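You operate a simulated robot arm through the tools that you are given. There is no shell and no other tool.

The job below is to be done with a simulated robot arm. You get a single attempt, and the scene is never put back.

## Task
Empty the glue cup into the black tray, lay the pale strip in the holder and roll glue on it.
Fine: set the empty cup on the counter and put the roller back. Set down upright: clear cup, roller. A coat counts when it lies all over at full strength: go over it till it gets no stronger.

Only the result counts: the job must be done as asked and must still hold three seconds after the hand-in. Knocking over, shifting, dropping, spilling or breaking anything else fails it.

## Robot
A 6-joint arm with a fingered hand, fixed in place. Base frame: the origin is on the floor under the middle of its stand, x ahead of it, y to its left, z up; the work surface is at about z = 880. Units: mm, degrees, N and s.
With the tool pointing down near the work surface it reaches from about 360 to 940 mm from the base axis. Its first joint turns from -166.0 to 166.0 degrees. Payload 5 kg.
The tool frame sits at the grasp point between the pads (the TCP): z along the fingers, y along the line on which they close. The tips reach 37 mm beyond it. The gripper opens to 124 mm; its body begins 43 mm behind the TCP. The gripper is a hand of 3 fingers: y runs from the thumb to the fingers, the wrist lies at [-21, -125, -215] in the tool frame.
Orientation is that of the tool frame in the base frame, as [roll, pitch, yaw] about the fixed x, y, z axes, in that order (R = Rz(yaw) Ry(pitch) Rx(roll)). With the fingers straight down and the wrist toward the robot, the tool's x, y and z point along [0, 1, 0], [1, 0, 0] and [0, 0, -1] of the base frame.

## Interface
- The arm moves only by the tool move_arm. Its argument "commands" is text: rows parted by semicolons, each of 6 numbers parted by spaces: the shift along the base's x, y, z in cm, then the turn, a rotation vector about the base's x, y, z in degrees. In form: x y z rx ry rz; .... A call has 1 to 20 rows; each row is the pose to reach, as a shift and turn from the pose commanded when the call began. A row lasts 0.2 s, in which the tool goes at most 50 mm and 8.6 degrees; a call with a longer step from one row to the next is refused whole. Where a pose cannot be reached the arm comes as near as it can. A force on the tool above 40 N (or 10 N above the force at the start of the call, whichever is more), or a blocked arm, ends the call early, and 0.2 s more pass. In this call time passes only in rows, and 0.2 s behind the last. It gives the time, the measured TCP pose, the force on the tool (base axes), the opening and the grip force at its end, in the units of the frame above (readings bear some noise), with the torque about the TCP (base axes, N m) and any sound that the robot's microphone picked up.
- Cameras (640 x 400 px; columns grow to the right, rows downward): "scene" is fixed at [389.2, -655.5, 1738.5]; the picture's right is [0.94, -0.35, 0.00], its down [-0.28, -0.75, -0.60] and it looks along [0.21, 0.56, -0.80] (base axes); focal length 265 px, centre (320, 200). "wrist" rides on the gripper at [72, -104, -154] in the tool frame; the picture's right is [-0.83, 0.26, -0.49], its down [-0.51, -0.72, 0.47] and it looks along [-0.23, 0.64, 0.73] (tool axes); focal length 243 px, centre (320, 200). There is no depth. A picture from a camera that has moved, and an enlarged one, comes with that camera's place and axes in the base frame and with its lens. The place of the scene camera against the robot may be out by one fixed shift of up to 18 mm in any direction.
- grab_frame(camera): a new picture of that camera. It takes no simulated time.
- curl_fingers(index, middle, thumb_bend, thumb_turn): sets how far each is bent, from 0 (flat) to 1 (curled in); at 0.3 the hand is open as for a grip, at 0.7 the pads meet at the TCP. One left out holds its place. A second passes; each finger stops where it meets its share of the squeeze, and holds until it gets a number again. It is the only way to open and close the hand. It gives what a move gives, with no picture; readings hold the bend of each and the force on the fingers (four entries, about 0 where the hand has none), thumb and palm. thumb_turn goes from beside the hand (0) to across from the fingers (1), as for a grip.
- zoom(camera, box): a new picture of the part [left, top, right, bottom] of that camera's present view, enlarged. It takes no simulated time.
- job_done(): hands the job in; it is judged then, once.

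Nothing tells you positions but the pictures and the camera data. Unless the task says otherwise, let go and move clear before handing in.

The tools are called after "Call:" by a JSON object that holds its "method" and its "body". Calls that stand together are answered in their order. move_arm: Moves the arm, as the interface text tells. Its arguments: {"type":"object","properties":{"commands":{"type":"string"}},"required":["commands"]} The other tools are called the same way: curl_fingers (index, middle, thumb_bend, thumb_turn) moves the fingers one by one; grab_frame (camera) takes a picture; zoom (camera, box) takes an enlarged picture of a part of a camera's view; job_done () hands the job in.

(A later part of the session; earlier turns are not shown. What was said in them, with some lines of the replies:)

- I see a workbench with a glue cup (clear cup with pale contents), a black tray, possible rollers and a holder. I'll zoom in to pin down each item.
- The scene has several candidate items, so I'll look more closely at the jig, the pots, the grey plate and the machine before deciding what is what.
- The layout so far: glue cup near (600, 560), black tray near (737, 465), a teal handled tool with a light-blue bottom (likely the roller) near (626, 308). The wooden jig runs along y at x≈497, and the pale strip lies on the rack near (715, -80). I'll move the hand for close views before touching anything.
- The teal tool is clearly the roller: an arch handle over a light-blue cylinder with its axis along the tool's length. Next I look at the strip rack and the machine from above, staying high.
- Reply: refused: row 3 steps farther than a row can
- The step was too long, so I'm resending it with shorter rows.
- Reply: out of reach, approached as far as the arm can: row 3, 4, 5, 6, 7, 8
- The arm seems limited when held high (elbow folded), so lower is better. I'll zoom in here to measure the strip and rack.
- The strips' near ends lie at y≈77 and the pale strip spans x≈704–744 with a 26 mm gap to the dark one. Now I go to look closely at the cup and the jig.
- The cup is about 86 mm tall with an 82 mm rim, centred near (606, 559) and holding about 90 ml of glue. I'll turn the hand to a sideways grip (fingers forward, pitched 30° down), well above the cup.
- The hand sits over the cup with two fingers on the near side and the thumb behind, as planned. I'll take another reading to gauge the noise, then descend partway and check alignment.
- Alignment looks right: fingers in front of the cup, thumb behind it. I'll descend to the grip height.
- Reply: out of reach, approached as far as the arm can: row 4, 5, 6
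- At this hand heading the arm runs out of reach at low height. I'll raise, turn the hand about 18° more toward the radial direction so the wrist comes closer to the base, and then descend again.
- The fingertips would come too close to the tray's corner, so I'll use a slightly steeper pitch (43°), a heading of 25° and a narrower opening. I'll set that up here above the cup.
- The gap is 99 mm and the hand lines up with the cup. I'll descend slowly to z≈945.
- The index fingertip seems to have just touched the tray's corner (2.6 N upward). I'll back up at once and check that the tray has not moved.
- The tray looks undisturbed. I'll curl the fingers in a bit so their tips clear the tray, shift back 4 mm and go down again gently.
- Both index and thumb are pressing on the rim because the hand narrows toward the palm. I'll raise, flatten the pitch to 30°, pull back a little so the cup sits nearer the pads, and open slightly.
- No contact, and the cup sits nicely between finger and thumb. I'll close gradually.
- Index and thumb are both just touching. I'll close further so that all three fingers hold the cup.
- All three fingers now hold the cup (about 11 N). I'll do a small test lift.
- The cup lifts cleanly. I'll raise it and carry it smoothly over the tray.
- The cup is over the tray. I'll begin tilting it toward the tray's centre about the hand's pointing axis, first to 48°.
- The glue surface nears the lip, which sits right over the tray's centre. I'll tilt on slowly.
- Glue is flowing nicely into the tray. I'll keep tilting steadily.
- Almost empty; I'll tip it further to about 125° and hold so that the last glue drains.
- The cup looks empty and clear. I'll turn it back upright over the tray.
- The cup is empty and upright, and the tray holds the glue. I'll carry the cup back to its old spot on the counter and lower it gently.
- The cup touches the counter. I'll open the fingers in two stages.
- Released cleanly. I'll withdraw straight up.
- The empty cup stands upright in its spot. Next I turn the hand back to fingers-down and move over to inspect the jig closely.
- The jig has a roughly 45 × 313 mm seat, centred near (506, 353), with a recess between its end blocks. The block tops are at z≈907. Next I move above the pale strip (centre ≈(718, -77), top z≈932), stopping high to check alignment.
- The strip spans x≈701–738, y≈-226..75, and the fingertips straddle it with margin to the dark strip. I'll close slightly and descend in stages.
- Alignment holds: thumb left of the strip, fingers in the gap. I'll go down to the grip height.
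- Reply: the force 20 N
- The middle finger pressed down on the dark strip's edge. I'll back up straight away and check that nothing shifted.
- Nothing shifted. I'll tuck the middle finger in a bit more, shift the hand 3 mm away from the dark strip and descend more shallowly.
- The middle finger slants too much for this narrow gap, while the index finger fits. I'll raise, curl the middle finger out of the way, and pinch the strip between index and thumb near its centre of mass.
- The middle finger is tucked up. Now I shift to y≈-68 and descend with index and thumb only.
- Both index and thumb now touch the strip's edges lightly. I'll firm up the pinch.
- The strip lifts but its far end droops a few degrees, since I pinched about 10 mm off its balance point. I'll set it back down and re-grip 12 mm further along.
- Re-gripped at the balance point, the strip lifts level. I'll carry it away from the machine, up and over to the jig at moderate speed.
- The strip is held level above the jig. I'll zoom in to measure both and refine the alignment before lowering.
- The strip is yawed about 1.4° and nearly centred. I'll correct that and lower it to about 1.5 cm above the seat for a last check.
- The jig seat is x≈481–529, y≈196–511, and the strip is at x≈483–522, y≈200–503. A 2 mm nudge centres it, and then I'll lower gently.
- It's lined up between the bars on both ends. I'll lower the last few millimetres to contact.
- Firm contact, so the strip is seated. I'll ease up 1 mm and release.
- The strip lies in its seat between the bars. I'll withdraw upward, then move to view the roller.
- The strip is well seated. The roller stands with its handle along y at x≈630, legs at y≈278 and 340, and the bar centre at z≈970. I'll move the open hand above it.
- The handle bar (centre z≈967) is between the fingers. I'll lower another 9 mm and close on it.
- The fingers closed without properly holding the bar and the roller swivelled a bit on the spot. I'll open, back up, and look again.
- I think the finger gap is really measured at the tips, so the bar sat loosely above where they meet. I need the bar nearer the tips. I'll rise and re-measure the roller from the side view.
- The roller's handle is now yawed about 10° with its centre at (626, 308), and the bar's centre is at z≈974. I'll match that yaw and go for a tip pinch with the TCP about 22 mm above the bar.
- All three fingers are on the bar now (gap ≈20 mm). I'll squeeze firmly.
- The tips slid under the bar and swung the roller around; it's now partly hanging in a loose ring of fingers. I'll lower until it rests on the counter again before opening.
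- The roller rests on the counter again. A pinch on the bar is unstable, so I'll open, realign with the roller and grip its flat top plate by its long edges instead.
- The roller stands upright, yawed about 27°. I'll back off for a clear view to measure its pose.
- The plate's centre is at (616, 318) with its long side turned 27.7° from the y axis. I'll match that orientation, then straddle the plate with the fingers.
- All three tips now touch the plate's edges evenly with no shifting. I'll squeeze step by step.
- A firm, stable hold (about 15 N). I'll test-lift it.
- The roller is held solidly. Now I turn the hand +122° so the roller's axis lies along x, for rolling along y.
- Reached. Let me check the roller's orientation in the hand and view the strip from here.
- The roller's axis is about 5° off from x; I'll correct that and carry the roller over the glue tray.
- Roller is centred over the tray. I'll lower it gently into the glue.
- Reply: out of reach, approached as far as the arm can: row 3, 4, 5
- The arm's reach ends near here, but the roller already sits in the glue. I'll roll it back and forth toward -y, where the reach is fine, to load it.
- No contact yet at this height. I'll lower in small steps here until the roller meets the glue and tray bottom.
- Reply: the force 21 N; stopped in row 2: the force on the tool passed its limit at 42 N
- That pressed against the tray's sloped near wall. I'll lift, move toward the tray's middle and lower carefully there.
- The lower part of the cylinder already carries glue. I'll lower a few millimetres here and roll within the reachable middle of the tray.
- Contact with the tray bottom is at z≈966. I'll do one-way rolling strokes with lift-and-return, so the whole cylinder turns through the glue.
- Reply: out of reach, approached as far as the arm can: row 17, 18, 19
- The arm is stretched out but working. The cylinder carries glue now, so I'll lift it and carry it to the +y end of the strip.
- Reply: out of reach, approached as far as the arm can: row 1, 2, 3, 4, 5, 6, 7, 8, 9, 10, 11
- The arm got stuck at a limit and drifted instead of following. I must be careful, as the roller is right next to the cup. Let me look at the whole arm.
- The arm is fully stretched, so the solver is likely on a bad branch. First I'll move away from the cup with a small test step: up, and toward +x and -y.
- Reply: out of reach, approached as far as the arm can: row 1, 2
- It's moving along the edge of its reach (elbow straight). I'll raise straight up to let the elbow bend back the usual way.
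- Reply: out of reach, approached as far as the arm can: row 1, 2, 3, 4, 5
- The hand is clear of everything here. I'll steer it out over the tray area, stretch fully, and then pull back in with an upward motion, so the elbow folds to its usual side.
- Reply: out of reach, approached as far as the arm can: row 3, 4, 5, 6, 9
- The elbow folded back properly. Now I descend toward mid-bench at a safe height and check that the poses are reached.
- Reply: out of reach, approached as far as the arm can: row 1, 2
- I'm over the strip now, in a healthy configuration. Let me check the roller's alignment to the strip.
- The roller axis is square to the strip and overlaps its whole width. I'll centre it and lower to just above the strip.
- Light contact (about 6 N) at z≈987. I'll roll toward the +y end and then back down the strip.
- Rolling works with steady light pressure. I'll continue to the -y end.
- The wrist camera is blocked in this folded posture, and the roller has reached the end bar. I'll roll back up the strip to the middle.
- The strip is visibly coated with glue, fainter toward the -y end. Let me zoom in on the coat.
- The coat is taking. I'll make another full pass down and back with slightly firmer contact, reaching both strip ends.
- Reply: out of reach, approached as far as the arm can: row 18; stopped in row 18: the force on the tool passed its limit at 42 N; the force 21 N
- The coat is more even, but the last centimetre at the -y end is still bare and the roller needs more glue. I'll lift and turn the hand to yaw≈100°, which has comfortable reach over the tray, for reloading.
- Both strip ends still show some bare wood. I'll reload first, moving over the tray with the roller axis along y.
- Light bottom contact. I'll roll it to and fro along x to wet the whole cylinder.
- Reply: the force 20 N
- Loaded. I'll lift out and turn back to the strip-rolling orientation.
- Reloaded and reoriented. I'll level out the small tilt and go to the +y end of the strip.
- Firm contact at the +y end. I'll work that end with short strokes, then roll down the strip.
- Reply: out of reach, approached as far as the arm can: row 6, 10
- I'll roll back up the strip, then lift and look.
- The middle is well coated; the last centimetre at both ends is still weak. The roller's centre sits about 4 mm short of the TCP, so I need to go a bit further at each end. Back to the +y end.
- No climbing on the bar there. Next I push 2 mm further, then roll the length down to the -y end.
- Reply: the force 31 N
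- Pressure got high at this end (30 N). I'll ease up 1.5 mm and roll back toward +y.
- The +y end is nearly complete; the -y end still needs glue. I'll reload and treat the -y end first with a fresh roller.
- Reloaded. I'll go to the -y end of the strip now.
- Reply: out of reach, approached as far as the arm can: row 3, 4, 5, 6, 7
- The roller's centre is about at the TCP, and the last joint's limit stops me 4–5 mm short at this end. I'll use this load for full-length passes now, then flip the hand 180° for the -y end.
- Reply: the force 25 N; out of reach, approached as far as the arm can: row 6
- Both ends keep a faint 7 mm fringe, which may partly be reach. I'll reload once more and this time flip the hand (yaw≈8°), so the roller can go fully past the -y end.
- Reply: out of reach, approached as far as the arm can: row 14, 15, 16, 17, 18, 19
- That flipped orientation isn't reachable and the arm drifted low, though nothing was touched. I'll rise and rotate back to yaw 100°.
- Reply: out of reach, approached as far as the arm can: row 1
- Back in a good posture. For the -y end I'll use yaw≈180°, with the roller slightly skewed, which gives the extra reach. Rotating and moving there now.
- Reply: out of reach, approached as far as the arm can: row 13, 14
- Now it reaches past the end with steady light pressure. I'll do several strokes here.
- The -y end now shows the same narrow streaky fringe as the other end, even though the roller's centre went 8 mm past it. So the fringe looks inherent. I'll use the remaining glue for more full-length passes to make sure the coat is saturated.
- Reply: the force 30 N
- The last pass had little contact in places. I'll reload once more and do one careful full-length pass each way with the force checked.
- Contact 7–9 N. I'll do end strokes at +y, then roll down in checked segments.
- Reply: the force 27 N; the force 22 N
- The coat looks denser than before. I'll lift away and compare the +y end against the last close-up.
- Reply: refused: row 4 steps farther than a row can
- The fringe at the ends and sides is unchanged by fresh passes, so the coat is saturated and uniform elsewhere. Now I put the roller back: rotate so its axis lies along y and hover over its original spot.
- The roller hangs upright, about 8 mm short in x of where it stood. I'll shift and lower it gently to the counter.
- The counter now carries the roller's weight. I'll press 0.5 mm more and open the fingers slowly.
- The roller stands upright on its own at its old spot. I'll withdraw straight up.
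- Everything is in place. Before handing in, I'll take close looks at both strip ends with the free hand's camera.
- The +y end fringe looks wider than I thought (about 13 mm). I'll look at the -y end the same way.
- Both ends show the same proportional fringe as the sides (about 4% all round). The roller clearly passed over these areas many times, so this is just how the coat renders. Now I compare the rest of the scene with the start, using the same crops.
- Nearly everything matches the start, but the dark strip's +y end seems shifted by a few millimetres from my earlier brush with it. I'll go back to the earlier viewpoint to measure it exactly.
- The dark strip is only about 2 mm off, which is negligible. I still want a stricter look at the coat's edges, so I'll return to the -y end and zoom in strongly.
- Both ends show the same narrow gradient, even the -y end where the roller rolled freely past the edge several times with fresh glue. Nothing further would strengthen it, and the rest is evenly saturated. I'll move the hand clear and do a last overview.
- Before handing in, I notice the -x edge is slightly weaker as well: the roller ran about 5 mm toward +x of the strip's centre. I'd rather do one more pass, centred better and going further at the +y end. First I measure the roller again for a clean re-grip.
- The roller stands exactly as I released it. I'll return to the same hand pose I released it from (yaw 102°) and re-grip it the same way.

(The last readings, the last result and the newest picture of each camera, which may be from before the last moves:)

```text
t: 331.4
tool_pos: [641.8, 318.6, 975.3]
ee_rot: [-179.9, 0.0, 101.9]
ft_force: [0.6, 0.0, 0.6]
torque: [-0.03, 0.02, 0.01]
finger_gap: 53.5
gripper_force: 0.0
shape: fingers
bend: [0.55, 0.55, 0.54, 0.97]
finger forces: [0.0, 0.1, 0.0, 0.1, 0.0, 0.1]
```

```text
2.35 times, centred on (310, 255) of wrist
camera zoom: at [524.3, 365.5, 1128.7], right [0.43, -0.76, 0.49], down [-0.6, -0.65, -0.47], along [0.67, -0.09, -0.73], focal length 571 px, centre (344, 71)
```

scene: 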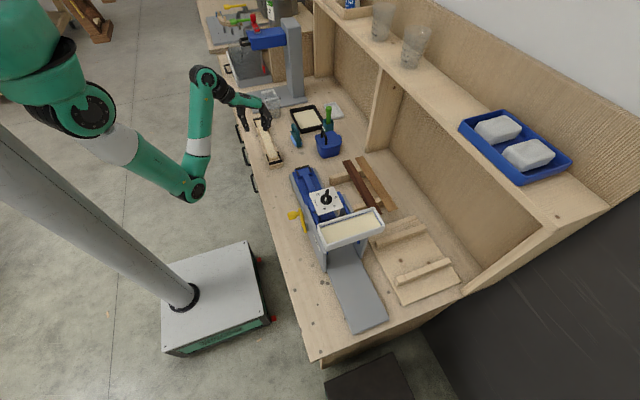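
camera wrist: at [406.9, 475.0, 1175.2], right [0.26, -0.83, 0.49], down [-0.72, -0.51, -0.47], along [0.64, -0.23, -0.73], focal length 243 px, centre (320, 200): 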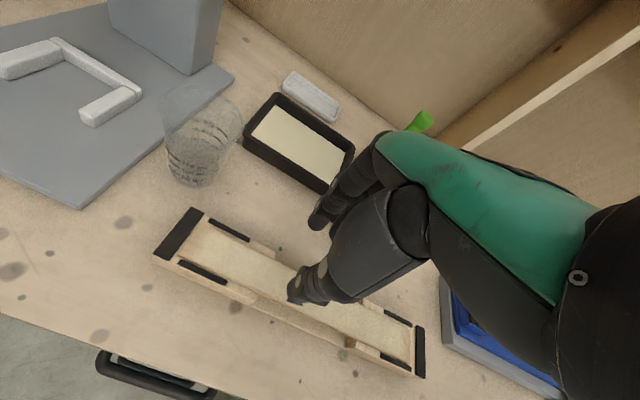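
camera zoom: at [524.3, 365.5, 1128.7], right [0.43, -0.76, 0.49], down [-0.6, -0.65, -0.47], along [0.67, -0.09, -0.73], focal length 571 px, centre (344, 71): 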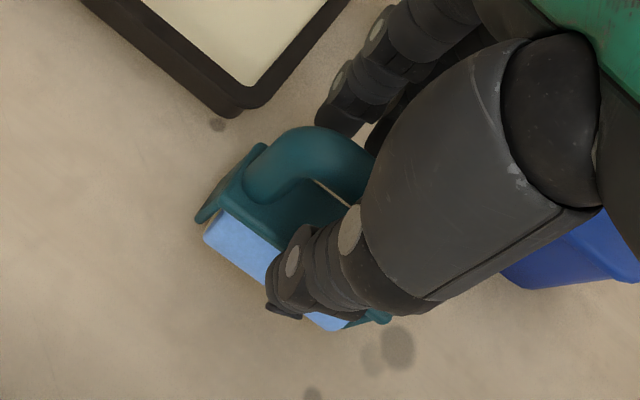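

Call:
{"method": "move_arm", "body": {"commands": "-0.15 -0.25 -0.6 0 0 0; -0.15 -0.25 -1.2 0 0 0; -0.15 -0.25 -1.8 0 0 0; -0.15 -0.25 -2.2 0 0 0"}}

Call:
{"method": "curl_fingers", "body": {"index": 0.61, "middle": 0.61, "thumb_bend": 0.61}}

Call:
{"method": "zoom", "body": {"camera": "scene", "box": [270, 105, 330, 150]}}

```text
t: 332.4
tool_pos: [639.7, 315.5, 953.2]
ee_rot: [180.0, 0.0, 102.1]
ft_force: [-0.2, -0.7, -0.1]
torque: [-0.03, 0.01, 0.0]
finger_gap: 53.3
gripper_force: 0.1
shape: fingers
bend: [0.55, 0.55, 0.54, 0.97]
finger forces: [0.1, 0.1, 0.0, 0.1, 0.0, 0.1]
```

```text
t: 333.4
tool_pos: [641.0, 315.9, 952.6]
ee_rot: [180.0, 0.1, 102.0]
ft_force: [-0.9, -0.3, 0.5]
torque: [0.0, 0.0, -0.01]
finger_gap: 36.9
gripper_force: 0.8
shape: fingers
bend: [0.6, 0.61, 0.6, 0.97]
finger forces: [0.8, 0.0, 0.1, 0.1, 1.1, 0.0]
```

```text
8.89 times, centred on (300, 128) of scene
camera zoom: at [389.2, -655.5, 1738.5], right [0.94, -0.35, 0.0], down [-0.28, -0.75, -0.6], along [0.21, 0.56, -0.8], focal length 2353 px, centre (498, 844)
```

zoom: 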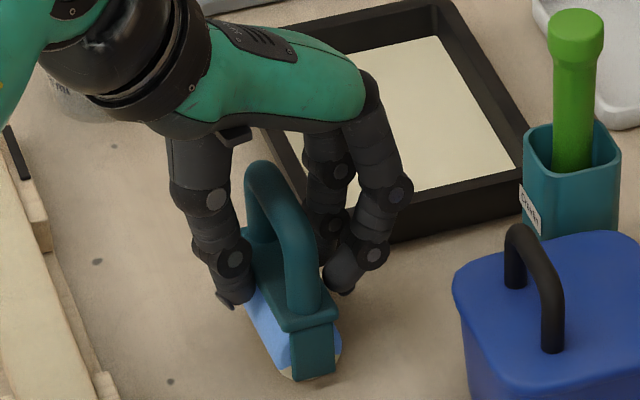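

Call:
{"method": "curl_fingers", "body": {"index": 0.65, "middle": 0.67, "thumb_bend": 0.66}}

Call:
{"method": "curl_fingers", "body": {"index": 0.71, "middle": 0.7, "thumb_bend": 0.73}}

Call:
{"method": "zoom", "body": {"camera": "scene", "box": [270, 105, 330, 150]}}

Call:
{"method": "zoom", "body": {"camera": "wrist", "box": [220, 170, 400, 340]}}

```text
t: 334.4
tool_pos: [640.0, 314.5, 953.2]
ee_rot: [180.0, 0.0, 102.0]
ft_force: [0.6, -0.8, -0.7]
torque: [0.0, -0.02, 0.01]
finger_gap: 35.0
gripper_force: 6.4
shape: fingers
bend: [0.61, 0.65, 0.61, 0.97]
finger forces: [3.6, 2.7, 0.0, 0.0, 6.5, 0.1]
```

```text
t: 335.4
tool_pos: [640.4, 314.4, 952.5]
ee_rot: [-180.0, 0.0, 102.1]
ft_force: [-0.3, 0.0, 0.1]
torque: [0.01, -0.01, -0.04]
finger_gap: 33.3
gripper_force: 16.5
shape: fingers
bend: [0.61, 0.67, 0.62, 0.96]
finger forces: [11.1, 5.2, 0.0, 0.0, 16.6, 0.1]
```

```text
8.89 times, centred on (300, 128) of scene
camera zoom: at [389.2, -655.5, 1738.5], right [0.94, -0.35, 0.0], down [-0.28, -0.75, -0.6], along [0.21, 0.56, -0.8], focal length 2353 px, centre (498, 844)
```

zoom: 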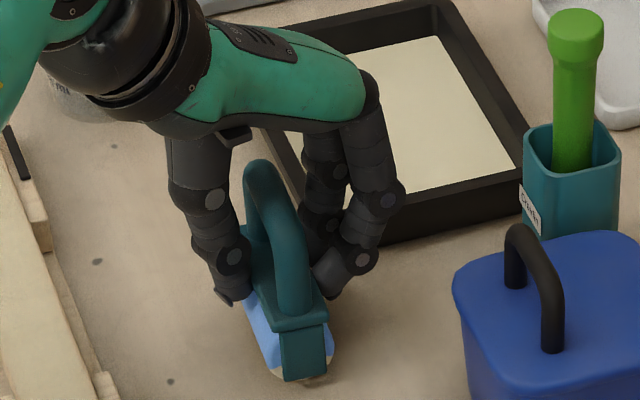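

```text
2.35 times, centred on (310, 255) of wrist
camera zoom: at [522.1, 363.2, 1105.6], right [0.43, -0.76, 0.49], down [-0.6, -0.65, -0.47], along [0.68, -0.09, -0.73], focal length 571 px, centre (344, 71)
```

zoom: 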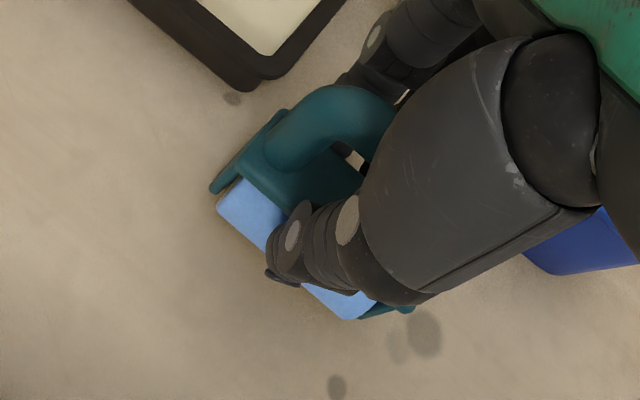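

A solid grip again. Lift, then over to the tray to load.

Call:
{"method": "move_arm", "body": {"commands": "0 0 1 0 0 0; 0 0 3 0 0 0; 0 0 6 0 0 0; 0.5 0.7 9 0 0 0; 2.5 3.5 11 0 0 0; 4.7 6.6 11 0 0 0; 7 9.8 11 0 0 0; 9.2 12.8 11 0 0 0; 9.7 13.7 9 0 0 0; 9.7 13.7 6 0 0 0; 9.7 13.7 3.5 0 0 0; 9.7 13.7 1.9 0 0 0"}}

Call:
{"method": "zoom", "body": {"camera": "scene", "box": [270, 85, 350, 145]}}

```text
t: 338.0
tool_pos: [736.2, 452.5, 973.3]
ee_rot: [-180.0, 0.0, 102.1]
ft_force: [0.1, 0.2, -2.2]
torque: [-0.01, -0.02, 0.02]
finger_gap: 33.2
gripper_force: 16.3
shape: fingers
bend: [0.61, 0.67, 0.63, 0.96]
finger forces: [11.6, 4.7, 0.1, 0.1, 16.4, 0.1]
```

```text
6.67 times, centred on (310, 115) of scene
camera zoom: at [389.2, -655.5, 1738.5], right [0.94, -0.35, 0.0], down [-0.28, -0.75, -0.6], along [0.21, 0.56, -0.8], focal length 1765 px, centre (387, 767)
```

zoom: 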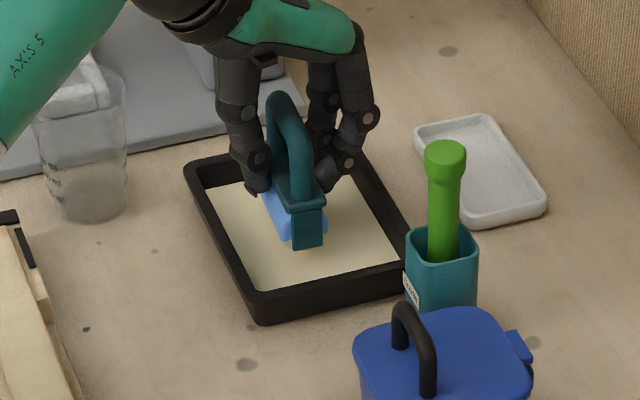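

Call:
{"method": "move_arm", "body": {"commands": "0 0 -0.4 0 0 0; 0 0 -0.75 0 0 0"}}

Call:
{"method": "move_arm", "body": {"commands": "0 0 -0.1 0 0 0; 0 0 -0.2 0 0 0"}}

```text
t: 338.6
tool_pos: [738.2, 452.7, 966.8]
ee_rot: [180.0, 0.0, 101.9]
ft_force: [-0.6, -1.4, 3.7]
torque: [-0.06, 0.09, 0.02]
finger_gap: 33.3
gripper_force: 17.3
shape: fingers
bend: [0.61, 0.67, 0.63, 0.96]
finger forces: [11.9, 5.3, 0.0, 0.0, 18.0, 0.0]
```

```text
t: 339.2
tool_pos: [738.3, 453.0, 966.3]
ee_rot: [179.7, -0.1, 102.1]
ft_force: [-0.7, 2.2, 19.3]
torque: [0.1, 0.16, 0.06]
finger_gap: 32.9
gripper_force: 20.8
shape: fingers
bend: [0.61, 0.67, 0.63, 0.96]
finger forces: [13.8, 6.0, 0.0, 0.0, 21.7, 0.1]
```

Call:
{"method": "move_arm", "body": {"commands": "0 0 0.12 0 0 0; -1.2 0 0.12 0 0 0; -2.1 0 0.12 0 0 0; -1 0 0.12 0 0 0; 0 0 0.12 0 0 0; 1.2 0 0.12 0 0 0; 2.2 0 0.12 0 0 0; 1.2 0 0.12 0 0 0; 0 0 0.12 0 0 0; -1.1 0 0.12 0 0 0; -2.1 0 0.12 0 0 0; -1 0 0.12 0 0 0; 0 0 0.12 0 0 0; 1.2 0 0.12 0 0 0; 2.2 0 0.12 0 0 0; 1.2 0 0.12 0 0 0; 0 0 0.12 0 0 0"}}

Call:
{"method": "move_arm", "body": {"commands": "0 0 0.8 0 0 0; 0 -0.3 3 0 0 0; -1.5 -1 6.5 0 0 0; -4 -2.3 9 0 0 0; -7.5 -4.2 10 0 0 0; -11 -6.3 10 0 0 0; -13.9 -8 10 0 0 0; -13.9 -8 10 0 0 8; -13.9 -8 10 0 0 16; -13.9 -8 10 0 0 24; -13.9 -8 10 0 0 32; -13.9 -8 10 0 0 40; -13.9 -8 10 0 0 48; -13.9 -8 10 0 0 56; -13.9 -8 10 0 0 64; -13.9 -8 10 0 0 72; -13.9 -8 10 0 0 80; -13.9 -8 10 0 0 87"}}

Call:
{"method": "zoom", "body": {"camera": "wrist", "box": [200, 170, 400, 340]}}

Call:
{"method": "zoom", "body": {"camera": "scene", "box": [245, 85, 325, 145]}}

```text
t: 342.8
tool_pos: [737.0, 451.5, 966.6]
ee_rot: [179.9, 0.0, 102.0]
ft_force: [2.2, -0.3, 15.0]
torque: [0.05, -0.1, 0.01]
finger_gap: 33.1
gripper_force: 20.2
shape: fingers
bend: [0.6, 0.67, 0.64, 0.96]
finger forces: [15.3, 6.8, 0.1, 0.1, 18.1, 0.0]
```

```text
t: 346.6
tool_pos: [599.7, 371.6, 1065.3]
ee_rot: [179.9, 0.1, -170.8]
ft_force: [-0.2, -1.1, -1.3]
torque: [0.02, 0.01, 0.04]
finger_gap: 32.8
gripper_force: 15.4
shape: fingers
bend: [0.6, 0.67, 0.64, 0.96]
finger forces: [11.4, 4.4, 0.0, 0.0, 15.6, 0.0]
```

```text
2.35 times, centred on (300, 255) of wrist
camera zoom: at [542.4, 255.4, 1217.6], right [0.78, 0.39, 0.49], down [0.62, -0.63, -0.47], along [0.13, 0.67, -0.73], focal length 571 px, centre (367, 71)
```

zoom: 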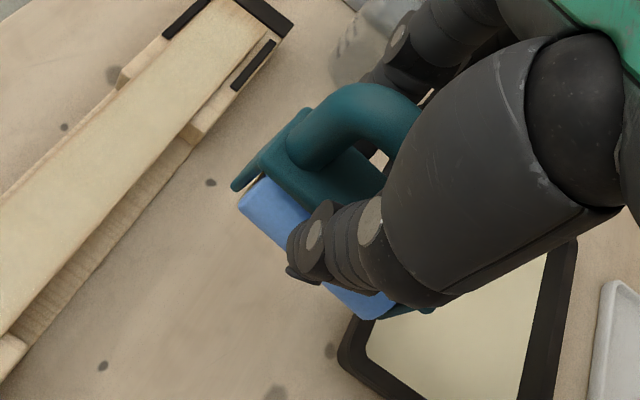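

```text
6.67 times, centred on (285, 115) of scene
camera zoom: at [389.2, -655.5, 1738.5], right [0.94, -0.35, 0.0], down [-0.28, -0.75, -0.6], along [0.21, 0.56, -0.8], focal length 1765 px, centre (553, 767)
```

zoom: 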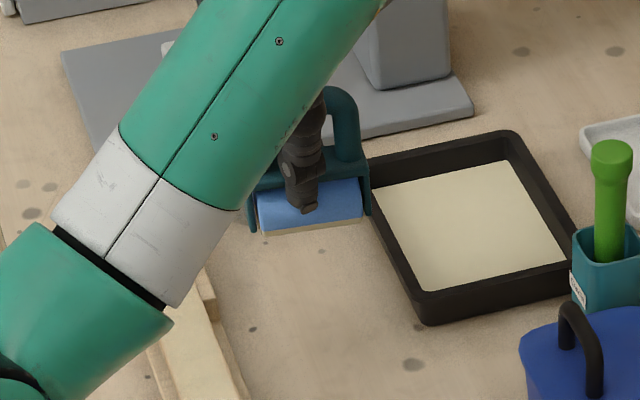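

Roller square and loaded. Now to the strip, with the hand about 5 mm more to -x than before.

Call:
{"method": "move_arm", "body": {"commands": "-3 0 0 0 0 0; -6.5 1 0 0 0 0; -9.5 4 0 0 0 0; -10.2 7.5 -1 0 0 0; -10.2 10.8 -3 0 0 0; -10.2 12.5 -5 0 0 0; -10.2 12.5 -6.8 0 0 0; -10.2 12.5 -7.6 0 0 0"}}

Call:
{"method": "move_arm", "body": {"commands": "0 0 -0.2 0 0 0; 0 0 -0.35 0 0 0"}}

```text
t: 348.4
tool_pos: [497.3, 494.9, 989.5]
ee_rot: [180.0, 0.1, -171.0]
ft_force: [0.4, -0.5, -2.1]
torque: [0.01, 0.02, -0.02]
finger_gap: 32.7
gripper_force: 15.7
shape: fingers
bend: [0.6, 0.67, 0.64, 0.96]
finger forces: [11.2, 4.6, 0.1, 0.1, 15.7, 0.1]
```

```text
t: 349.0
tool_pos: [495.4, 494.7, 987.2]
ee_rot: [180.0, 0.0, -171.0]
ft_force: [-0.2, -0.1, 0.1]
torque: [0.0, -0.01, 0.01]
finger_gap: 32.8
gripper_force: 15.5
shape: fingers
bend: [0.6, 0.67, 0.64, 0.96]
finger forces: [11.2, 4.7, 0.0, 0.1, 15.9, 0.0]
```

Call:
{"method": "move_arm", "body": {"commands": "0.1 0 -0.1 0 0 0; 0.1 0.8 -0.12 0 0 0; 0.1 1.6 -0.12 0 0 0; 0.1 2.2 -0.12 0 0 0; 0.1 2.6 -0.12 0 0 0"}}

Call:
{"method": "zoom", "body": {"camera": "scene", "box": [245, 100, 300, 140]}}

Call:
{"method": "zoom", "body": {"camera": "wrist", "box": [200, 180, 400, 350]}}

```text
t: 350.2
tool_pos: [496.3, 523.6, 986.0]
ee_rot: [180.0, 0.1, -170.9]
ft_force: [1.1, -5.0, 17.1]
torque: [-0.4, 0.07, -0.01]
finger_gap: 32.8
gripper_force: 19.8
shape: fingers
bend: [0.61, 0.67, 0.64, 0.96]
finger forces: [11.7, 4.8, 0.0, 0.0, 24.1, 0.1]
```

```text
10.00 times, centred on (272, 120) of scene
camera zoom: at [389.2, -655.5, 1738.5], right [0.94, -0.35, 0.0], down [-0.28, -0.75, -0.6], along [0.21, 0.56, -0.8], focal length 2647 px, centre (795, 1000)
```

zoom: 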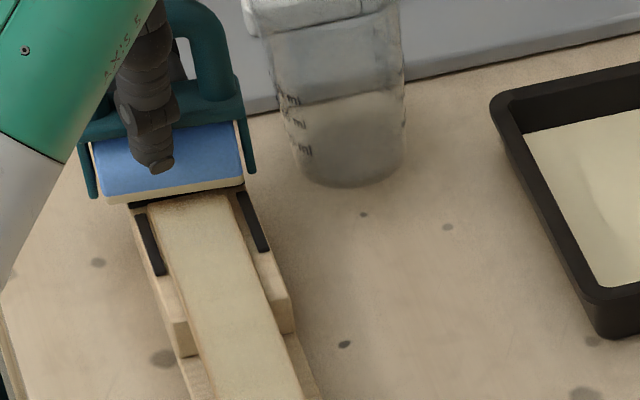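

```text
2.35 times, centred on (300, 265) of wrist
camera zoom: at [440.9, 407.8, 1137.7], right [0.78, 0.39, 0.49], down [0.61, -0.63, -0.47], along [0.13, 0.67, -0.73], focal length 571 px, centre (367, 47)
```

zoom: 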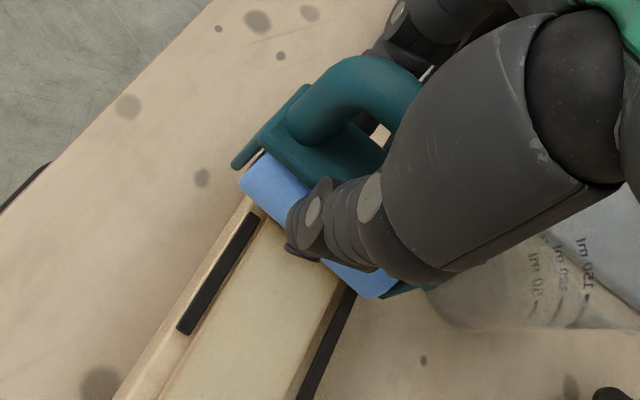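

Call:
{"method": "move_arm", "body": {"commands": "0 -0.8 0 0 0 0; 0 -1.6 0 0 0 0; 0 -2.6 0 0 0 0; 0 -1.6 0 0 0 0; 0 -0.8 0 0 0 0; 0 -1.6 0 0 0 0; 0 -2.6 0 0 0 0; 0 -1.6 0 0 0 0; 0 -0.8 0 0 0 0; 0 -1.6 0 0 0 0; 0 -2.6 0 0 0 0; 0 -1.6 0 0 0 0; 0 -0.8 0 0 0 0; 0 -1.6 0 0 0 0; 0 -3 0 0 0 0; 0 -4.5 0 0 0 0; 0 -6 0 0 0 0; 0 -7.5 0 0 0 0"}}

Call:
{"method": "zoom", "body": {"camera": "scene", "box": [245, 100, 300, 140]}}

Call:
{"method": "zoom", "body": {"camera": "wrist", "box": [200, 130, 400, 300]}}

```text
t: 354.0
tool_pos: [495.9, 447.5, 984.2]
ee_rot: [180.0, 0.0, -171.0]
ft_force: [0.0, 5.4, 22.8]
torque: [0.22, 0.09, -0.02]
finger_gap: 32.7
gripper_force: 23.8
shape: fingers
bend: [0.6, 0.66, 0.64, 0.96]
finger forces: [18.3, 8.7, 0.1, 0.0, 19.0, 0.1]
```

```text
10.00 times, centred on (272, 120) of scene
camera zoom: at [389.2, -655.5, 1738.5], right [0.94, -0.35, 0.0], down [-0.28, -0.75, -0.6], along [0.21, 0.56, -0.8], focal length 2647 px, centre (795, 1000)
```

zoom: 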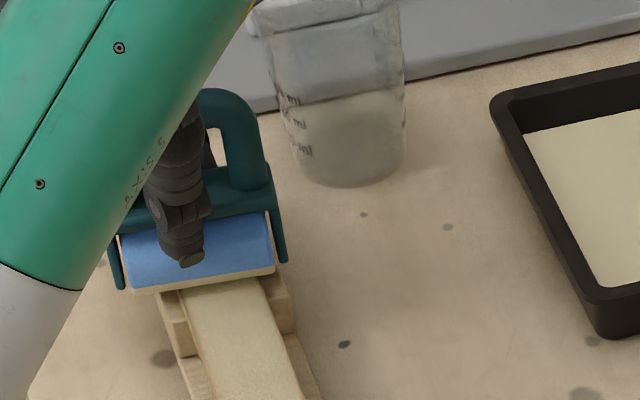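

```text
2.35 times, centred on (300, 215) of wrist
camera zoom: at [439.1, 331.7, 1137.4], right [0.78, 0.39, 0.49], down [0.61, -0.63, -0.47], along [0.13, 0.67, -0.73], focal length 571 px, centre (367, 165)
```

zoom: 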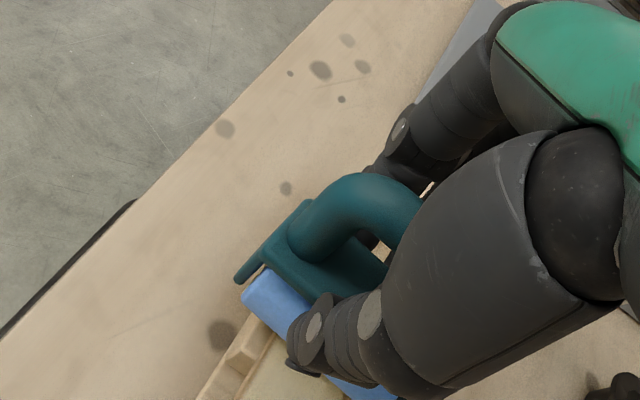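

Call:
{"method": "move_arm", "body": {"commands": "0 -1.5 0.05 0 0 0; 0 -3 0.05 0 0 0; 0 -4.5 0.05 0 0 0; 0 -6 0.05 0 0 0; 0 -7.5 0.05 0 0 0; 0 -9 0.05 0 0 0; 0 -10.5 0.05 0 0 0; 0 -12 0.05 0 0 0; 0 -13.5 0.05 0 0 0; 0 -15 0.08 0 0 0; 0 -16.5 0.1 0 0 0; 0 -18 0.1 0 0 0; 0 -19.5 0.1 0 0 0; 0 -21 0.1 0 0 0; 0 -22.5 0.1 0 0 0; 0 -23.6 0.1 0 0 0; 0 -22.5 0.1 0 0 0; 0 -23.6 0.1 0 0 0; 0 -22.5 0.1 0 0 0; 0 -21 0.1 0 0 0"}}

Call:
{"method": "move_arm", "body": {"commands": "0 1.5 -0.1 0 0 0; 0 3 -0.1 0 0 0; 0 4.5 -0.1 0 0 0; 0 6 -0.1 0 0 0; 0 7.5 -0.1 0 0 0; 0 9 -0.1 0 0 0; 0 10.5 -0.1 0 0 0; 0 12 -0.1 0 0 0; 0 13.5 -0.1 0 0 0; 0 15 -0.1 0 0 0; 0 16.5 -0.1 0 0 0; 0 18 -0.1 0 0 0; 0 19.5 -0.1 0 0 0; 0 21 -0.1 0 0 0; 0 22.5 -0.1 0 0 0; 0 24 -0.1 0 0 0; 0 25.5 -0.1 0 0 0; 0 27 -0.1 0 0 0; 0 28 -0.1 0 0 0"}}

Call:
{"method": "zoom", "body": {"camera": "scene", "box": [250, 110, 310, 170]}}

```text
t: 358.2
tool_pos: [496.6, 237.2, 984.3]
ee_rot: [-180.0, 0.0, -170.9]
ft_force: [-0.3, -5.6, 18.6]
torque: [-0.39, 0.09, 0.01]
finger_gap: 32.9
gripper_force: 21.1
shape: fingers
bend: [0.61, 0.67, 0.64, 0.96]
finger forces: [12.3, 4.8, 0.0, 0.0, 24.4, 0.0]
out of reach, approached as far as the arm can: row 16, 18
```

```text
t: 362.2
tool_pos: [496.4, 516.5, 984.6]
ee_rot: [179.9, 0.1, -171.0]
ft_force: [-0.6, -4.4, 16.8]
torque: [-0.5, 0.11, 0.04]
finger_gap: 33.0
gripper_force: 20.6
shape: fingers
bend: [0.61, 0.67, 0.64, 0.96]
finger forces: [11.4, 4.6, 0.0, 0.0, 25.0, 0.1]
```

```text
6.67 times, centred on (280, 140) of scene
camera zoom: at [389.2, -655.5, 1738.5], right [0.94, -0.35, 0.0], down [-0.28, -0.75, -0.6], along [0.21, 0.56, -0.8], focal length 1765 px, centre (587, 600)
```

zoom: 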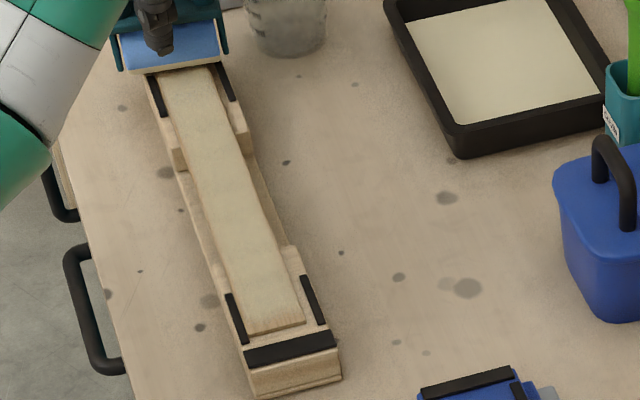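

Call:
{"method": "move_arm", "body": {"commands": "0 -0.5 1 0 0 0; 0 -1 3 0 0 0; 1 -2.5 6 0 0 0; 3.5 -5.5 8 0 0 0; 6.5 -9 8 0 0 0; 9.5 -12.8 8 0 0 0; 10.2 -13.5 8 0 0 0"}}

Call:
{"method": "zoom", "body": {"camera": "wrist", "box": [190, 150, 300, 240]}}

Call:
{"method": "zoom", "body": {"camera": "scene", "box": [270, 140, 305, 170]}}

```text
t: 363.8
tool_pos: [601.2, 383.3, 1066.2]
ee_rot: [179.9, 0.1, -171.0]
ft_force: [0.0, -0.1, -2.7]
torque: [0.02, 0.01, 0.0]
finger_gap: 32.7
gripper_force: 15.4
shape: fingers
bend: [0.61, 0.67, 0.64, 0.96]
finger forces: [11.4, 4.6, 0.0, 0.0, 15.7, 0.1]
```

```text
4.44 times, centred on (245, 195) of wrist
camera zoom: at [545.4, 268.4, 1218.6], right [0.78, 0.39, 0.49], down [0.61, -0.63, -0.47], along [0.13, 0.67, -0.73], focal length 1078 px, centre (653, 222)
```

zoom: 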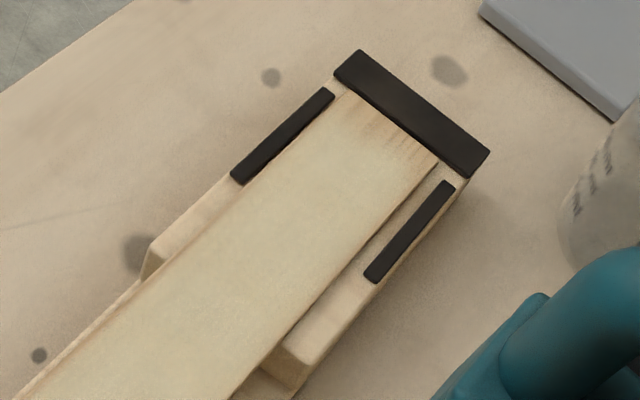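

```text
13.33 times, centred on (288, 155) of scene
camera zoom: at [389.2, -655.5, 1738.5], right [0.94, -0.35, 0.0], down [-0.28, -0.75, -0.6], along [0.21, 0.56, -0.8], focal length 3530 px, centre (753, 800)
```

zoom: 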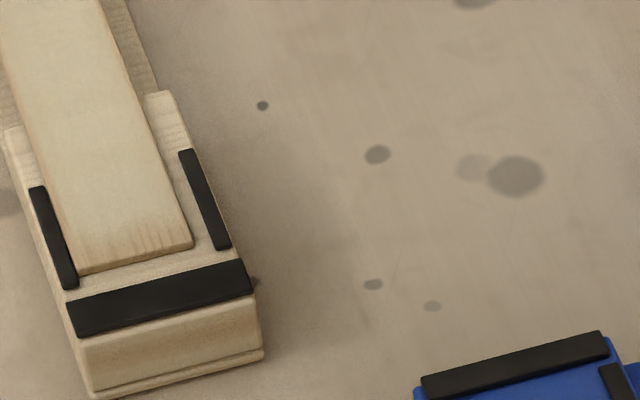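

No change at all: even the streak pattern is identical, so the coat is saturated everywhere the roller can reach, and the fringe is inherent. I'll put the roller back at the same spot for good.

Call:
{"method": "move_arm", "body": {"commands": "0.5 -1 0 0 0 -8; 1 -2 0 0 0 -16; 1.5 -3 0 0 0 -24; 2 -4 0 0 0 -32; 2.5 -5 0 0 0 -40; 3 -6 0 0 0 -48; 3.5 -6.7 0 0 0 -56; 3.9 -6.9 0 0 0 -64; 3.9 -6.9 0 0 0 -72; 3.9 -6.9 0 0 0 -80; 3.9 -6.9 0 0 0 -87; 3.9 -6.9 -2.5 0 0 -87; 3.9 -6.9 -5.5 0 0 -87; 3.9 -6.9 -8.5 0 0 -87; 3.9 -6.9 -10 0 0 -87"}}

Call:
{"method": "zoom", "body": {"camera": "scene", "box": [270, 105, 330, 150]}}

```text
t: 367.0
tool_pos: [639.0, 314.7, 963.9]
ee_rot: [-180.0, 0.0, 102.0]
ft_force: [0.1, -0.9, -2.5]
torque: [0.01, 0.03, 0.01]
finger_gap: 32.8
gripper_force: 16.0
shape: fingers
bend: [0.61, 0.67, 0.64, 0.96]
finger forces: [11.4, 4.6, 0.1, 0.1, 15.8, 0.0]
```

```text
8.89 times, centred on (300, 128) of scene
camera zoom: at [389.2, -655.5, 1738.5], right [0.94, -0.35, 0.0], down [-0.28, -0.75, -0.6], along [0.21, 0.56, -0.8], focal length 2353 px, centre (498, 844)
```

zoom: 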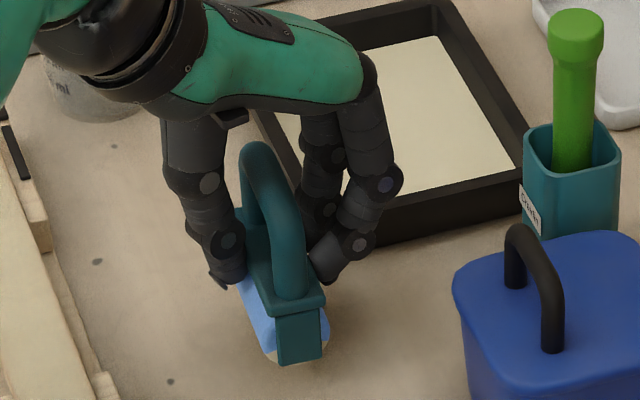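

Call:
{"method": "move_arm", "body": {"commands": "0 0 -0.3 0 0 0; 0 0 -0.6 0 0 0; 0 0 -0.8 0 0 0"}}

Call:
{"method": "move_arm", "body": {"commands": "0 0 -0.12 0 0 0; 0 0 -0.22 0 0 0"}}

```text
t: 367.8
tool_pos: [636.8, 312.4, 955.5]
ee_rot: [179.9, 0.1, 102.1]
ft_force: [0.6, 0.4, -1.6]
torque: [0.0, -0.03, -0.02]
finger_gap: 32.9
gripper_force: 16.2
shape: fingers
bend: [0.61, 0.67, 0.64, 0.96]
finger forces: [11.4, 4.6, 0.0, 0.0, 15.9, 0.1]
```

```text
t: 368.4
tool_pos: [638.6, 312.7, 953.3]
ee_rot: [180.0, 0.0, 102.0]
ft_force: [-0.3, 0.2, -2.3]
torque: [-0.01, 0.02, 0.0]
finger_gap: 32.8
gripper_force: 16.0
shape: fingers
bend: [0.61, 0.67, 0.64, 0.96]
finger forces: [11.3, 4.6, 0.0, 0.0, 15.7, 0.1]
```

Call:
{"method": "move_arm", "body": {"commands": "0 0 -0.1 0 0 0; 0 0 -0.2 0 0 0"}}

```text
t: 369.0
tool_pos: [637.4, 313.2, 952.1]
ee_rot: [-180.0, 0.0, 102.0]
ft_force: [-0.2, 0.4, -0.6]
torque: [-0.02, -0.02, 0.01]
finger_gap: 32.9
gripper_force: 15.8
shape: fingers
bend: [0.61, 0.67, 0.64, 0.96]
finger forces: [11.3, 4.9, 0.0, 0.0, 15.9, 0.1]
```

Call:
{"method": "move_arm", "body": {"commands": "0 0 -0.08 0 0 0; 0 0 -0.14 0 0 0"}}

Call:
{"method": "curl_fingers", "body": {"index": 0.62, "middle": 0.65, "thumb_bend": 0.63}}

Call:
{"method": "curl_fingers", "body": {"index": 0.59, "middle": 0.59, "thumb_bend": 0.59}}

Call:
{"method": "curl_fingers", "body": {"index": 0.55, "middle": 0.55, "thumb_bend": 0.54}}

Call:
{"method": "zoom", "body": {"camera": "scene", "box": [270, 105, 330, 150]}}

```text
t: 369.6
tool_pos: [638.3, 312.6, 950.7]
ee_rot: [179.9, 0.0, 101.9]
ft_force: [-2.1, -1.1, 5.1]
torque: [-0.01, 0.1, 0.04]
finger_gap: 32.7
gripper_force: 17.2
shape: fingers
bend: [0.61, 0.67, 0.64, 0.96]
finger forces: [11.6, 5.2, 0.0, 0.0, 18.5, 0.0]
```

```text
t: 370.6
tool_pos: [638.2, 312.7, 950.8]
ee_rot: [180.0, 0.0, 102.0]
ft_force: [-1.0, 0.7, 8.9]
torque: [0.06, 0.07, -0.05]
finger_gap: 35.6
gripper_force: 5.9
shape: fingers
bend: [0.61, 0.65, 0.61, 0.96]
finger forces: [2.6, 1.9, 0.0, 0.0, 5.9, 0.1]
```

```text
t: 371.6
tool_pos: [638.7, 313.8, 950.5]
ee_rot: [-180.0, 0.0, 102.1]
ft_force: [0.1, -0.6, -0.4]
torque: [-0.03, 0.04, 0.02]
finger_gap: 40.3
gripper_force: 0.0
shape: fingers
bend: [0.59, 0.59, 0.59, 0.97]
finger forces: [0.1, 0.0, 0.1, 0.0, 0.4, 0.0]
```

```text
t: 372.6
tool_pos: [637.8, 314.3, 950.8]
ee_rot: [-179.9, 0.0, 102.0]
ft_force: [0.0, 0.0, -0.8]
torque: [0.01, -0.02, 0.0]
finger_gap: 53.1
gripper_force: 0.0
shape: fingers
bend: [0.55, 0.55, 0.54, 0.97]
finger forces: [0.0, 0.0, 0.0, 0.1, 0.0, 0.0]
```

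```text
8.89 times, centred on (300, 128) of scene
camera zoom: at [389.2, -655.5, 1738.5], right [0.94, -0.35, 0.0], down [-0.28, -0.75, -0.6], along [0.21, 0.56, -0.8], focal length 2353 px, centre (498, 844)
```

zoom: 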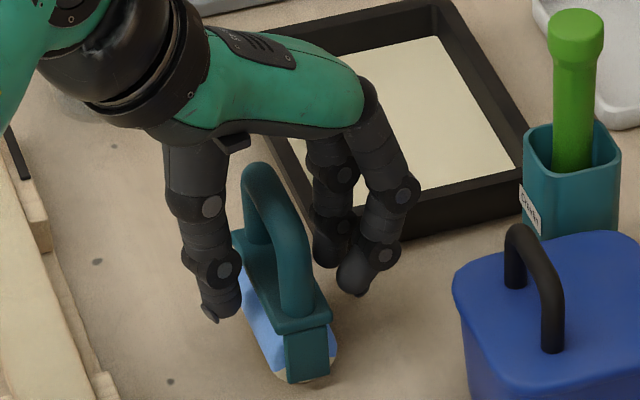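

The roller is released and standing upright. I'll withdraw straight up and back away.

Call:
{"method": "move_arm", "body": {"commands": "0 0 0.8 0 0 0; 0 0 2 0 0 0; 0 0 3.5 0 0 0; 0 0 5.5 0 0 0; 0 0 8 0 0 0; 0 0 11 0 0 0; -2.5 -1.5 12.5 0 0 -4; -5.5 -3 12.5 0 0 -8; -9 -4.5 12.5 0 0 -12; -12.5 -6 12.5 0 0 -12; -16 -7 12.5 0 0 -12; -18 -7.5 12.5 0 0 -12; -18 -7.5 12.5 0 0 -12"}}

Call:
{"method": "grab_frame", "body": {"camera": "scene"}}

Call:
{"method": "zoom", "body": {"camera": "scene", "box": [230, 70, 390, 170]}}

Call:
{"method": "zoom", "body": {"camera": "scene", "box": [280, 100, 360, 150]}}

```text
t: 375.4
tool_pos: [459.8, 238.4, 1073.1]
ee_rot: [-180.0, -0.1, 90.0]
ft_force: [0.0, -0.3, -0.6]
torque: [0.01, -0.01, -0.01]
finger_gap: 53.4
gripper_force: 0.0
shape: fingers
bend: [0.55, 0.55, 0.54, 0.97]
finger forces: [0.0, 0.1, 0.1, 0.0, 0.0, 0.0]
```

```text
taken
```

scene: 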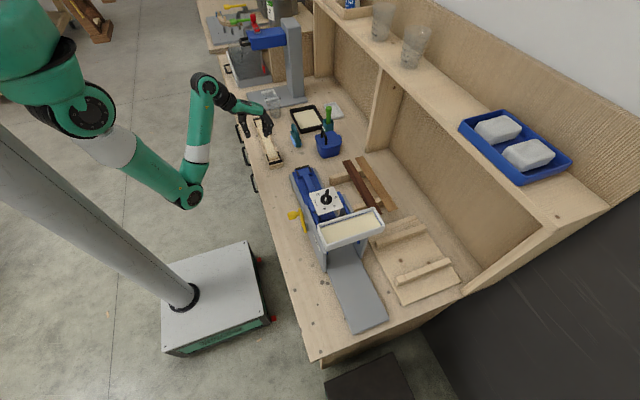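

```text
4.00 times, centred on (310, 120) of scene
camera zoom: at [389.2, -655.5, 1738.5], right [0.94, -0.35, 0.0], down [-0.28, -0.75, -0.6], along [0.21, 0.56, -0.8], focal length 1059 px, centre (360, 520)
```

zoom: 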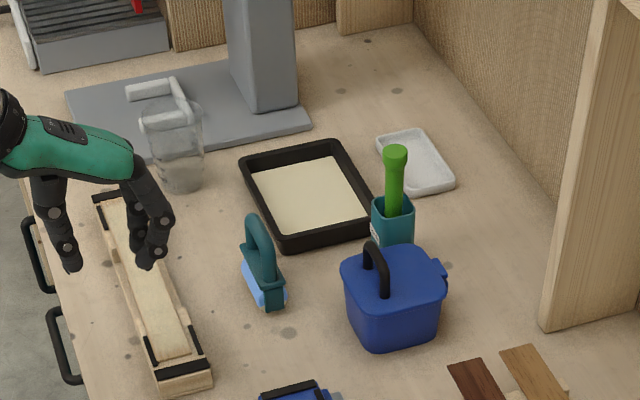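

```text
8.00 times, centred on (320, 125) of scene
camera zoom: at [389.2, -655.5, 1738.5], right [0.94, -0.35, 0.0], down [-0.28, -0.75, -0.6], along [0.21, 0.56, -0.8], focal length 2118 px, centre (320, 800)
```

zoom: 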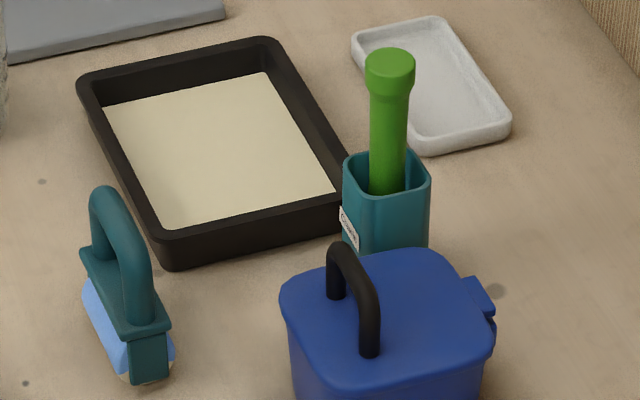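

The glue is in the tray and the empty cup stands upright on the counter. The coated strip lies in its holder, the roller stands upright where it was, and the hand is clear. I'm handing in.

Call:
{"method": "job_done", "body": {}}

```text
The job is handed in.
```

I handed the job in with every step done. The one thing I couldn't confirm is whether the coat counts as full strength at the strip's two ends.

- **Cup:** The glue went into the black tray, and the empty clear cup stands upright about where it started. I saw no spills.
- **Strip:** The pale strip lies in the wooden holder, between its stops. Rolling nudged it a few millimetres toward one end, but it is still seated.
- **Coat:** I reloaded the roller several times and went over the whole strip until the coat stopped changing. It looks even along the length. The last 10–15 mm at each end still shows some wood grain. Fresh passes that rolled past both ends didn't change that. I took it to be how the coat is drawn, but I can't rule out that those ends are thin.
- **Roller:** It stands upright within about 5 mm of its original spot.

**Other contact:** While picking up the pale strip, a finger pressed on the dark strip beside it and shifted one end by about 2–5 mm. I also touched the tray and the holder while working, but neither moved in the pictures. The other items on the bench looked unmoved when I compared before and after.
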